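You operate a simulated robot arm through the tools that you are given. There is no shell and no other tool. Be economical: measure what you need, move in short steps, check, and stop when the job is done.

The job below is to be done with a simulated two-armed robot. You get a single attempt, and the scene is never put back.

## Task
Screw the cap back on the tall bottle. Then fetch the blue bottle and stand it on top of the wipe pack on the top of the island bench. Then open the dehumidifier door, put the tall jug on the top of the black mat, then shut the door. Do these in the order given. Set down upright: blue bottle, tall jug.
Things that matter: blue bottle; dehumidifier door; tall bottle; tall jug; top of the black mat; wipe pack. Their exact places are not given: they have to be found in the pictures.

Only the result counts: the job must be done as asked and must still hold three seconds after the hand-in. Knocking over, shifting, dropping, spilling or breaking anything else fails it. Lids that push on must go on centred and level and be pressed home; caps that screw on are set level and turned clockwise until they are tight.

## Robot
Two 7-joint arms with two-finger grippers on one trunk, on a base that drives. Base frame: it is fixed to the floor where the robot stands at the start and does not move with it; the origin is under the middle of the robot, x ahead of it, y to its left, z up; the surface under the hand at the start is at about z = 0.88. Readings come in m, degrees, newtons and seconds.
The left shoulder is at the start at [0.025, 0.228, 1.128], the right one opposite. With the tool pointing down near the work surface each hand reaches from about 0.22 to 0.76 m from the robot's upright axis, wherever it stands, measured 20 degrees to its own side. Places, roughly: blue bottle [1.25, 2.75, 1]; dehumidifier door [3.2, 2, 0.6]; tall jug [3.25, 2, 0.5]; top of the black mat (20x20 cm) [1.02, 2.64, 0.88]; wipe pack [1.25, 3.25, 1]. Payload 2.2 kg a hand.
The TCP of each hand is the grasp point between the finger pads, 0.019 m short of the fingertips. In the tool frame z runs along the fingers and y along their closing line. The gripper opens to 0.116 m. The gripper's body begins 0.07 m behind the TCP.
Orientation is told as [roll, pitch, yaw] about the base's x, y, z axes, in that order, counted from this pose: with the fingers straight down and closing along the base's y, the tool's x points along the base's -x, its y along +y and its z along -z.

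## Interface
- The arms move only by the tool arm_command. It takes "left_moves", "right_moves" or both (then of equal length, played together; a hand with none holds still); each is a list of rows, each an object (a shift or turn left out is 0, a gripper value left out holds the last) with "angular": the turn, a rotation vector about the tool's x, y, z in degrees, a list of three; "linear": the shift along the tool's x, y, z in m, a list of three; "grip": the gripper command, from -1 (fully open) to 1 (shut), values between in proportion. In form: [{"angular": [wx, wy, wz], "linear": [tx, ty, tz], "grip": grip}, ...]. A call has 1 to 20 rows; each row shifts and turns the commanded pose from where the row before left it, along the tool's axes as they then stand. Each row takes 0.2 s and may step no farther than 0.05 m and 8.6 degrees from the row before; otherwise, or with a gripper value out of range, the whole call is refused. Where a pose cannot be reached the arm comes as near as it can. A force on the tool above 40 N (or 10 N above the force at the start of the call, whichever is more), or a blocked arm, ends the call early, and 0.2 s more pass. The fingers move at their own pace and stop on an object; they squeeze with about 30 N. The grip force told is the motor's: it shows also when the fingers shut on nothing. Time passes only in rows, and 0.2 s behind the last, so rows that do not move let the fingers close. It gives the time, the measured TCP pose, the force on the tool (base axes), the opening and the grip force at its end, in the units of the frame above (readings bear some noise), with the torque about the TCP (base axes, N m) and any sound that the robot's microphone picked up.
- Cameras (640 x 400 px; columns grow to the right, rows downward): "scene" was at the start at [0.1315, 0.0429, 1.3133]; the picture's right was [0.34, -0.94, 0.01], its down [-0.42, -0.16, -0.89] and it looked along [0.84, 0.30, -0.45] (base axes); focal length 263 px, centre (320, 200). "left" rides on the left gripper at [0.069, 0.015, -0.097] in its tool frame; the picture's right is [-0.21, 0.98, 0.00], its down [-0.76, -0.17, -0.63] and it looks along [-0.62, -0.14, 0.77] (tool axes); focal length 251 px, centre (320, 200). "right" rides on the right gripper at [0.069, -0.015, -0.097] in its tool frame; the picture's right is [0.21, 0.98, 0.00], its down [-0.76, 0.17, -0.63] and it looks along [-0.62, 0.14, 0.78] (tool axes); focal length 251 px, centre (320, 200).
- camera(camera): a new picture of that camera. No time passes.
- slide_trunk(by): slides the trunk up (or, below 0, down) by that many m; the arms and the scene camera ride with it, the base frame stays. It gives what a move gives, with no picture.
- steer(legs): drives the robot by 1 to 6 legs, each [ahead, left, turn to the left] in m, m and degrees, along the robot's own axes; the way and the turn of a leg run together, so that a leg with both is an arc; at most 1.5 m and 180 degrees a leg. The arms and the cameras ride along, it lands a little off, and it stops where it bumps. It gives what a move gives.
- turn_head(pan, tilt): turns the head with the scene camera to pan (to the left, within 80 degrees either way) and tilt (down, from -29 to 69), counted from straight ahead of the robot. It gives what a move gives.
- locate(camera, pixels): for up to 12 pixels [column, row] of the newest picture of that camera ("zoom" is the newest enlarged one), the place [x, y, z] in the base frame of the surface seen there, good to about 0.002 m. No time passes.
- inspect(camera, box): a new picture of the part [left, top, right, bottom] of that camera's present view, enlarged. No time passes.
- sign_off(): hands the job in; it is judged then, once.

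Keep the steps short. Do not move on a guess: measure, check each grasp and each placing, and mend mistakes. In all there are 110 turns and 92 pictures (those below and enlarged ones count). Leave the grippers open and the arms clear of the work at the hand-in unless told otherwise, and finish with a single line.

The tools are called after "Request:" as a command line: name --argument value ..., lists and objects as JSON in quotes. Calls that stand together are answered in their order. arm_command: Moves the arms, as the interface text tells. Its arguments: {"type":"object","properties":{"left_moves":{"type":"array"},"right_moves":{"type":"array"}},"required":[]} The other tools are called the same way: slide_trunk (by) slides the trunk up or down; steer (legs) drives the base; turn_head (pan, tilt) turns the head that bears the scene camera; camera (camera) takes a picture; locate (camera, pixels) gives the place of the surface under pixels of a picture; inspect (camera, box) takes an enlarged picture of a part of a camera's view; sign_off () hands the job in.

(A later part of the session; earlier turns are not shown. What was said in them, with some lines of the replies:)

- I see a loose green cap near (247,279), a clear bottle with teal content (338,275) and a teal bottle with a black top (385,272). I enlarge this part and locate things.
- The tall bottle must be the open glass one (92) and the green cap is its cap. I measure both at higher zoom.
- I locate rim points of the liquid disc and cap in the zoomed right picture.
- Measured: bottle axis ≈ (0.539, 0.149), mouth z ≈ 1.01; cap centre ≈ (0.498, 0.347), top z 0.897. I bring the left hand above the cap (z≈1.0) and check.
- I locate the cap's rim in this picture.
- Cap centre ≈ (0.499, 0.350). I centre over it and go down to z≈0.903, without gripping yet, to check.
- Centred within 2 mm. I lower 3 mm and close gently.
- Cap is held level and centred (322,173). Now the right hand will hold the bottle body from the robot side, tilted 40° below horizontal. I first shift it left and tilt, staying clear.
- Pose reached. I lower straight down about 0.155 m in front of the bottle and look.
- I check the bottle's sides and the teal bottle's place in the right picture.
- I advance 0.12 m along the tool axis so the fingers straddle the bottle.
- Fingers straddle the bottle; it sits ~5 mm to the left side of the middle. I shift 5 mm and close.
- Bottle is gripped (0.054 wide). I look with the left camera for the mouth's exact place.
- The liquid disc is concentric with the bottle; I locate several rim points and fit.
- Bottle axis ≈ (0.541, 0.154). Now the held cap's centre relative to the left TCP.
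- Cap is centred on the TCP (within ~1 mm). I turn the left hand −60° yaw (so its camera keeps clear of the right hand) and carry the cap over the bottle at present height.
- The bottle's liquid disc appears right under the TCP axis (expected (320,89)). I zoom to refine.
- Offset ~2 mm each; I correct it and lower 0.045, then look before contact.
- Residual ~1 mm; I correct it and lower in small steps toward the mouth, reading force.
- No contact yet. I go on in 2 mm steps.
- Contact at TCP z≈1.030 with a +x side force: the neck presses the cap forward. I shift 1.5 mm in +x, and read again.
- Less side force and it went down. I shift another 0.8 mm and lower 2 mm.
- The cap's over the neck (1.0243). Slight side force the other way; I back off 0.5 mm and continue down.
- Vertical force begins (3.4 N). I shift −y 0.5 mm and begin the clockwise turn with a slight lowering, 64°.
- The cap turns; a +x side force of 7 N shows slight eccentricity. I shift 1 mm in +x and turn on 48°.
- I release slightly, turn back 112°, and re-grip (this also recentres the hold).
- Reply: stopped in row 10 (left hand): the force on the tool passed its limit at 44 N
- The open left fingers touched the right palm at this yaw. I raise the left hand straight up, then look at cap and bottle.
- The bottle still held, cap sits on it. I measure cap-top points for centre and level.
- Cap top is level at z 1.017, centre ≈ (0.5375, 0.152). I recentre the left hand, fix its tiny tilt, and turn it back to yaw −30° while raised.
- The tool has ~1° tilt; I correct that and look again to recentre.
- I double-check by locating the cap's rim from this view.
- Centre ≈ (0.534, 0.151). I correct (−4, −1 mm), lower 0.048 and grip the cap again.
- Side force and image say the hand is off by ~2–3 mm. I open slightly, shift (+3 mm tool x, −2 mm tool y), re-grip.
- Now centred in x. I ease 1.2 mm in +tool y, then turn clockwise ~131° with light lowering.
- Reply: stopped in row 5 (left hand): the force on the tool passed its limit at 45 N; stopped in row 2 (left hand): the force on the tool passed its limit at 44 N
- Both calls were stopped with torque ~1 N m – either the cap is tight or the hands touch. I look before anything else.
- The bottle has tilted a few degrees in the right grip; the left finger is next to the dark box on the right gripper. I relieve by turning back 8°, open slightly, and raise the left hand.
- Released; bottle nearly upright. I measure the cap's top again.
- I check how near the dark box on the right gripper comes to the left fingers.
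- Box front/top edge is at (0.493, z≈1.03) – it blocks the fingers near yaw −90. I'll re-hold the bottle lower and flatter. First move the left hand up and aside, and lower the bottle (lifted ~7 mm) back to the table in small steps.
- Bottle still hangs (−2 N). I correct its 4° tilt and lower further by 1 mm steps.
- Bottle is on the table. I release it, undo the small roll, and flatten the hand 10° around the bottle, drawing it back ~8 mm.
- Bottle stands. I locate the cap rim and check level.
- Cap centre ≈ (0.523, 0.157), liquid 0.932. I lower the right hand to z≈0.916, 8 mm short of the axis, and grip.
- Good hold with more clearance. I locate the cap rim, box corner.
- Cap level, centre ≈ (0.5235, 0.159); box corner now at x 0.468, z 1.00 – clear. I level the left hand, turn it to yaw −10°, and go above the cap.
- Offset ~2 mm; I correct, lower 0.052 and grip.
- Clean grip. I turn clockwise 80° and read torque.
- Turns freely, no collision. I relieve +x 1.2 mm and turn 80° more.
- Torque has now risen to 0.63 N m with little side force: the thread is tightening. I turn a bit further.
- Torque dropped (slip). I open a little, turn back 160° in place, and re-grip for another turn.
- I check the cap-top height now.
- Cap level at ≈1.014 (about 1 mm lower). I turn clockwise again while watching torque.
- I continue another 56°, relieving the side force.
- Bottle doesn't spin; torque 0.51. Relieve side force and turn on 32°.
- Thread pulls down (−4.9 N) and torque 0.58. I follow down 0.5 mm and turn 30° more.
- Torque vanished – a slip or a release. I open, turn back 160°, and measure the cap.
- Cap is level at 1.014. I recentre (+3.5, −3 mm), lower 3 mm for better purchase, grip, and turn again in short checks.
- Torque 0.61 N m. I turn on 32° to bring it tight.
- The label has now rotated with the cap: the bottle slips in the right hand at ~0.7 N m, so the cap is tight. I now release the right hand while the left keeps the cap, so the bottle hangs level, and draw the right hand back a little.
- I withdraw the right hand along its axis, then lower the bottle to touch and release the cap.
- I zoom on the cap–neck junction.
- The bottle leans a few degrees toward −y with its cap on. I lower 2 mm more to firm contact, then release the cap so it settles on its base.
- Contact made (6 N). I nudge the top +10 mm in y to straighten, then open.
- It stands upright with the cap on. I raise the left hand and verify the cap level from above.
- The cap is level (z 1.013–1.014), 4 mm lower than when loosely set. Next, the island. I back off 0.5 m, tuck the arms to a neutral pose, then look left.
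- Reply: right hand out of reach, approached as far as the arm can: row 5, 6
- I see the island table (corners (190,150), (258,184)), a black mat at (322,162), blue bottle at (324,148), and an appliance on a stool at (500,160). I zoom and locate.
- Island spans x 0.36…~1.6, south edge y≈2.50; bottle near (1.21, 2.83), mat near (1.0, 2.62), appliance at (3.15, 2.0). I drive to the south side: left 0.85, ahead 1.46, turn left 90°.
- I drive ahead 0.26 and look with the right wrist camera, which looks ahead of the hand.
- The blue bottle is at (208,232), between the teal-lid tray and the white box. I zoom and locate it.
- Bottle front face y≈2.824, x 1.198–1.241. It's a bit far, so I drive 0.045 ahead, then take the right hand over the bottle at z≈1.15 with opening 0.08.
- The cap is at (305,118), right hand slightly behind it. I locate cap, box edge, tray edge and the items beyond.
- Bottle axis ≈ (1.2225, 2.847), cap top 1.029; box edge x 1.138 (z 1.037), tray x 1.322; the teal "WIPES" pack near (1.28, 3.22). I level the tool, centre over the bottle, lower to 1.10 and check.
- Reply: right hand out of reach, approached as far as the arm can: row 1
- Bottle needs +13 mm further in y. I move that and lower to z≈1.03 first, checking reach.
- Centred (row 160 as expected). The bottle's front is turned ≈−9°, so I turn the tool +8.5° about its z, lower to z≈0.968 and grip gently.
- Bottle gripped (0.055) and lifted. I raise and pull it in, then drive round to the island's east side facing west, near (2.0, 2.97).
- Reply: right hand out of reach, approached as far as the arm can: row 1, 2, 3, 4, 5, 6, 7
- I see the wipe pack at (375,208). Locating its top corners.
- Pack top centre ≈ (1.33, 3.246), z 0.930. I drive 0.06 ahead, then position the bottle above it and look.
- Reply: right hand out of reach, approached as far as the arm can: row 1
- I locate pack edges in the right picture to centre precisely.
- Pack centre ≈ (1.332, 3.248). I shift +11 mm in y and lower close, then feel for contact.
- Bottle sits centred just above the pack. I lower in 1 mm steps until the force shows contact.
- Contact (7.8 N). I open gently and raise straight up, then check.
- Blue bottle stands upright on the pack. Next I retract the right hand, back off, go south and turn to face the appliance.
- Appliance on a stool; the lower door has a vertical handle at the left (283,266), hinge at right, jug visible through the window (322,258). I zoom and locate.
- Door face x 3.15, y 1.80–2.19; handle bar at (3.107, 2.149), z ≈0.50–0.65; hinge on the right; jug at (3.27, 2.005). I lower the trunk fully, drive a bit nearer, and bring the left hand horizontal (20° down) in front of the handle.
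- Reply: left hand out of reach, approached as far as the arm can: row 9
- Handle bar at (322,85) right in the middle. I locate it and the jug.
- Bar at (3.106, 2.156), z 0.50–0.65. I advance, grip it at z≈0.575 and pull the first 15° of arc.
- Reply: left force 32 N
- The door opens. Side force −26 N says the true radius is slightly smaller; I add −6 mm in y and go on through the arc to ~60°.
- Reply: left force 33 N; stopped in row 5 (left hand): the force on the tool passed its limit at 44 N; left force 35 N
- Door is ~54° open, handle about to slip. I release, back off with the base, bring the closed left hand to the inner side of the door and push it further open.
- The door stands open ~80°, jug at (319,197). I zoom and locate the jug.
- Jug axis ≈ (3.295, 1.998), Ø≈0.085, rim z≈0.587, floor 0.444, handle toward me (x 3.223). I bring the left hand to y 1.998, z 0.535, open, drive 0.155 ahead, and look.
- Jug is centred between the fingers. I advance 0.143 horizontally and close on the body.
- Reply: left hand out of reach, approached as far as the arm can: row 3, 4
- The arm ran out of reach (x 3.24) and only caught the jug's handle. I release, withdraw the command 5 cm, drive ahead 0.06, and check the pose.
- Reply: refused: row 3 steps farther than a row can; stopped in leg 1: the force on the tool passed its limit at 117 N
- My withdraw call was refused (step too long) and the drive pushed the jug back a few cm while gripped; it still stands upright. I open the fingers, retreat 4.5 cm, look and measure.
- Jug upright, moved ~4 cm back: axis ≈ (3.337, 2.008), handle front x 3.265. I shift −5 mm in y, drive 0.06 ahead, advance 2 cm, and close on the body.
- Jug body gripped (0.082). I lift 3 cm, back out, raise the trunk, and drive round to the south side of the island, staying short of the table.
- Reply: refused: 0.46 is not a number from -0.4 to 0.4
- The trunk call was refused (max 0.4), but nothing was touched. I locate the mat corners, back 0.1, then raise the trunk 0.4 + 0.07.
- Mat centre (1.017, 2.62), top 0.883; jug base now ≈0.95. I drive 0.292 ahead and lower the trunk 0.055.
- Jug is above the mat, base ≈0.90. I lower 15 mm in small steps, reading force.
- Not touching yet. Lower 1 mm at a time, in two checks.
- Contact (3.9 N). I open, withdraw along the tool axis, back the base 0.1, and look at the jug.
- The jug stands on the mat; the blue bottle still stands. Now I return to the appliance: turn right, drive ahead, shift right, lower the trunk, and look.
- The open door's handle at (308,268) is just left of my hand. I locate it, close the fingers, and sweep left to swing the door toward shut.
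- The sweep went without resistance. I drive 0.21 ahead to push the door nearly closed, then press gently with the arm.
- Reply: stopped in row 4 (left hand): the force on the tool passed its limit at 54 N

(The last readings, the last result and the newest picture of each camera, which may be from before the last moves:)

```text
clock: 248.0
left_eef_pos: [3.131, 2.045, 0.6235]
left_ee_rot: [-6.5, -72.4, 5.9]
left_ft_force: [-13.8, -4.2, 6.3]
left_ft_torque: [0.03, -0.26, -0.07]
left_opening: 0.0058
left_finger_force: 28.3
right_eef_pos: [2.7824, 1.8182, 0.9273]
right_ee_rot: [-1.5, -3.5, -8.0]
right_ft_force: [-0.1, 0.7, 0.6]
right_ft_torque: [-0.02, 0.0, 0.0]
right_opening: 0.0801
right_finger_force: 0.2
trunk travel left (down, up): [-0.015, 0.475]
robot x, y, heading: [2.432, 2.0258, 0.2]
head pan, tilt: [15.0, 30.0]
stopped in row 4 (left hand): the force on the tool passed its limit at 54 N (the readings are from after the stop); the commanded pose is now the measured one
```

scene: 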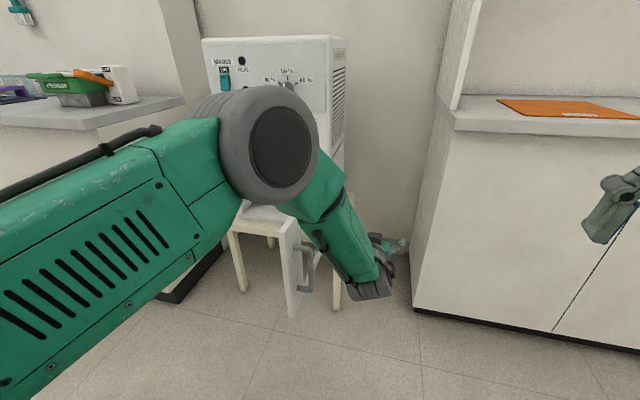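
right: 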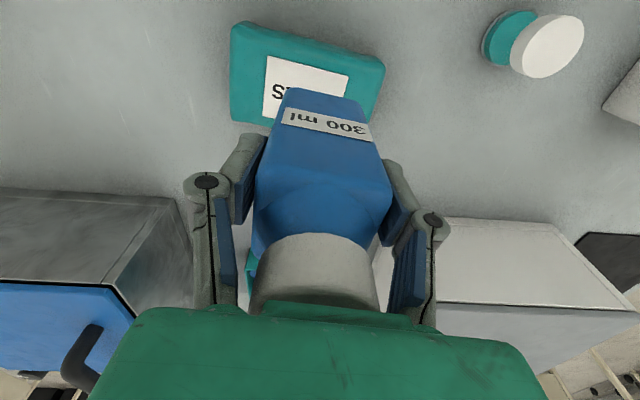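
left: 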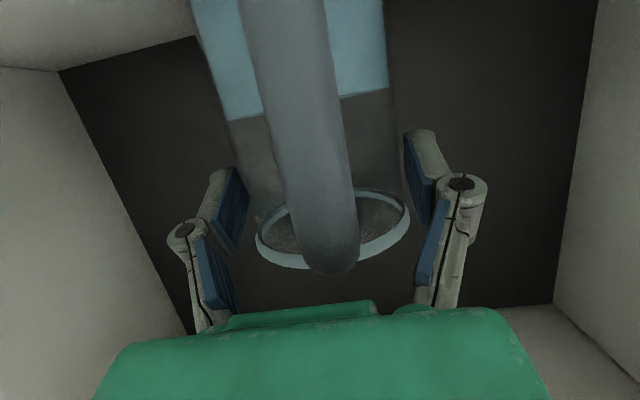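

Hard stop at fingertip x≈3.15 = closed door face. I back off 0.35 m, open the gripper, and verify with the last picture.

Request:
steer --legs '[[-0.35, 0, 0]]'

Request:
arm_command --left_moves '[{"grip": -1, "linear": [0, 0.04, 0]}, {"grip": -1, "linear": [0, 0.045, 0]}, {"linear": [0, 0.045, 0]}, {"linear": [0, 0.045, 0]}, {}]' --right_moves '[{"grip": -1}, {"grip": -1}, {}, {}, {}]'

Request:
turn_head --pan 0 --tilt 25

Request:
camera --camera "scene"

```text
clock: 250.3
left_eef_pos: [2.7853, 2.0474, 0.6238]
left_ee_rot: [-6.1, -72.4, 6.1]
left_ft_force: [-0.4, 0.5, 0.4]
left_ft_torque: [-0.03, 0.03, 0.01]
left_opening: 0.0
left_finger_force: 28.4
right_eef_pos: [2.4364, 1.8156, 0.9268]
right_ee_rot: [-1.4, -3.4, -7.8]
right_ft_force: [-0.5, 0.4, -1.1]
right_ft_torque: [0.0, 0.0, 0.03]
right_opening: 0.0802
right_finger_force: 0.2
trunk travel left (down, up): [-0.015, 0.475]
robot x, y, heading: [2.0856, 2.0275, 0.2]
head pan, tilt: [15.0, 30.0]
```

```text
clock: 251.5
left_eef_pos: [2.787, 2.206, 0.6221]
left_ee_rot: [-4.9, -72.4, 6.1]
left_ft_force: [-0.1, 0.4, 0.1]
left_ft_torque: [0.01, -0.02, 0.02]
left_opening: 0.116
left_finger_force: 0.0
left hand out of reach, approached as far as the arm can: row 4
right_eef_pos: [2.4341, 1.8173, 0.9287]
right_ee_rot: [-1.4, -3.7, -7.9]
right_ft_force: [-0.1, 0.5, 0.0]
right_ft_torque: [0.01, -0.03, 0.01]
right_opening: 0.116
right_finger_force: 0.0
trunk travel left (down, up): [-0.015, 0.475]
robot x, y, heading: [2.0863, 2.0243, 0.3]
head pan, tilt: [15.0, 30.0]
```

```text
clock: 252.2
left_eef_pos: [2.7877, 2.2055, 0.6228]
left_ee_rot: [-4.9, -72.4, 6.0]
left_ft_force: [-0.2, 0.2, -0.6]
left_ft_torque: [-0.01, 0.04, -0.01]
left_opening: 0.1158
left_finger_force: 0.1
right_eef_pos: [2.435, 1.8158, 0.9269]
right_ee_rot: [-1.2, -3.7, -7.9]
right_ft_force: [-0.5, -0.2, -0.5]
right_ft_torque: [0.0, -0.01, -0.01]
right_opening: 0.116
right_finger_force: 0.0
trunk travel left (down, up): [-0.015, 0.475]
robot x, y, heading: [2.0835, 2.0237, 0.0]
head pan, tilt: [0.0, 25.0]
```

```text
0 pictures are left
5 turns are left
```

scene: 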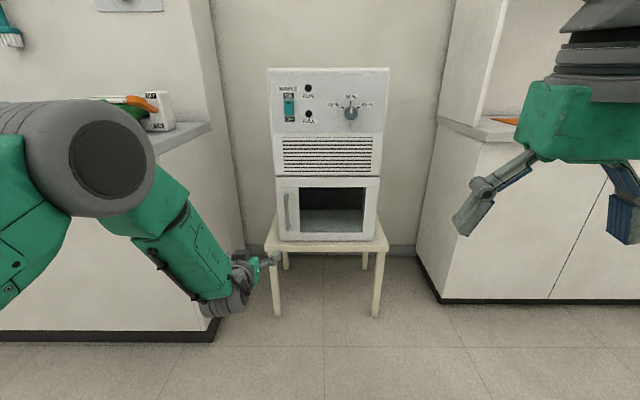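

The door looks shut. I confirm by locating door-edge and handle points.

Request:
locate --camera "scene" --pixels '[[280, 186], [283, 236], [374, 186], [371, 236], [286, 210], [330, 183], [295, 237]]'

```text
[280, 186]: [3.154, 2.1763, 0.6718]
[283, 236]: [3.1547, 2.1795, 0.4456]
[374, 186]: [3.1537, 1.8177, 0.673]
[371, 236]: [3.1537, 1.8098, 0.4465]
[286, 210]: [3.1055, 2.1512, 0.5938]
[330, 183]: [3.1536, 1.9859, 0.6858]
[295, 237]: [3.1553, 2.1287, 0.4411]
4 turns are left
```

The door face is flush at x 3.154 from edge to edge, and the handle is back at x 3.1055, the same as at the start. Handing in.

Request:
sign_off

```text
The job is handed in.
```

I handed the job in: cap screwed on the tall bottle until the bottle slipped in my grip (about 0.7 N m), blue bottle upright on the wipe pack, tall jug upright on the black mat, dehumidifier door shut flush. Two things to note: the tall bottle stands about 3 cm from its start, and the jug was pushed about 4 cm back inside the dehumidifier before I lifted it out.
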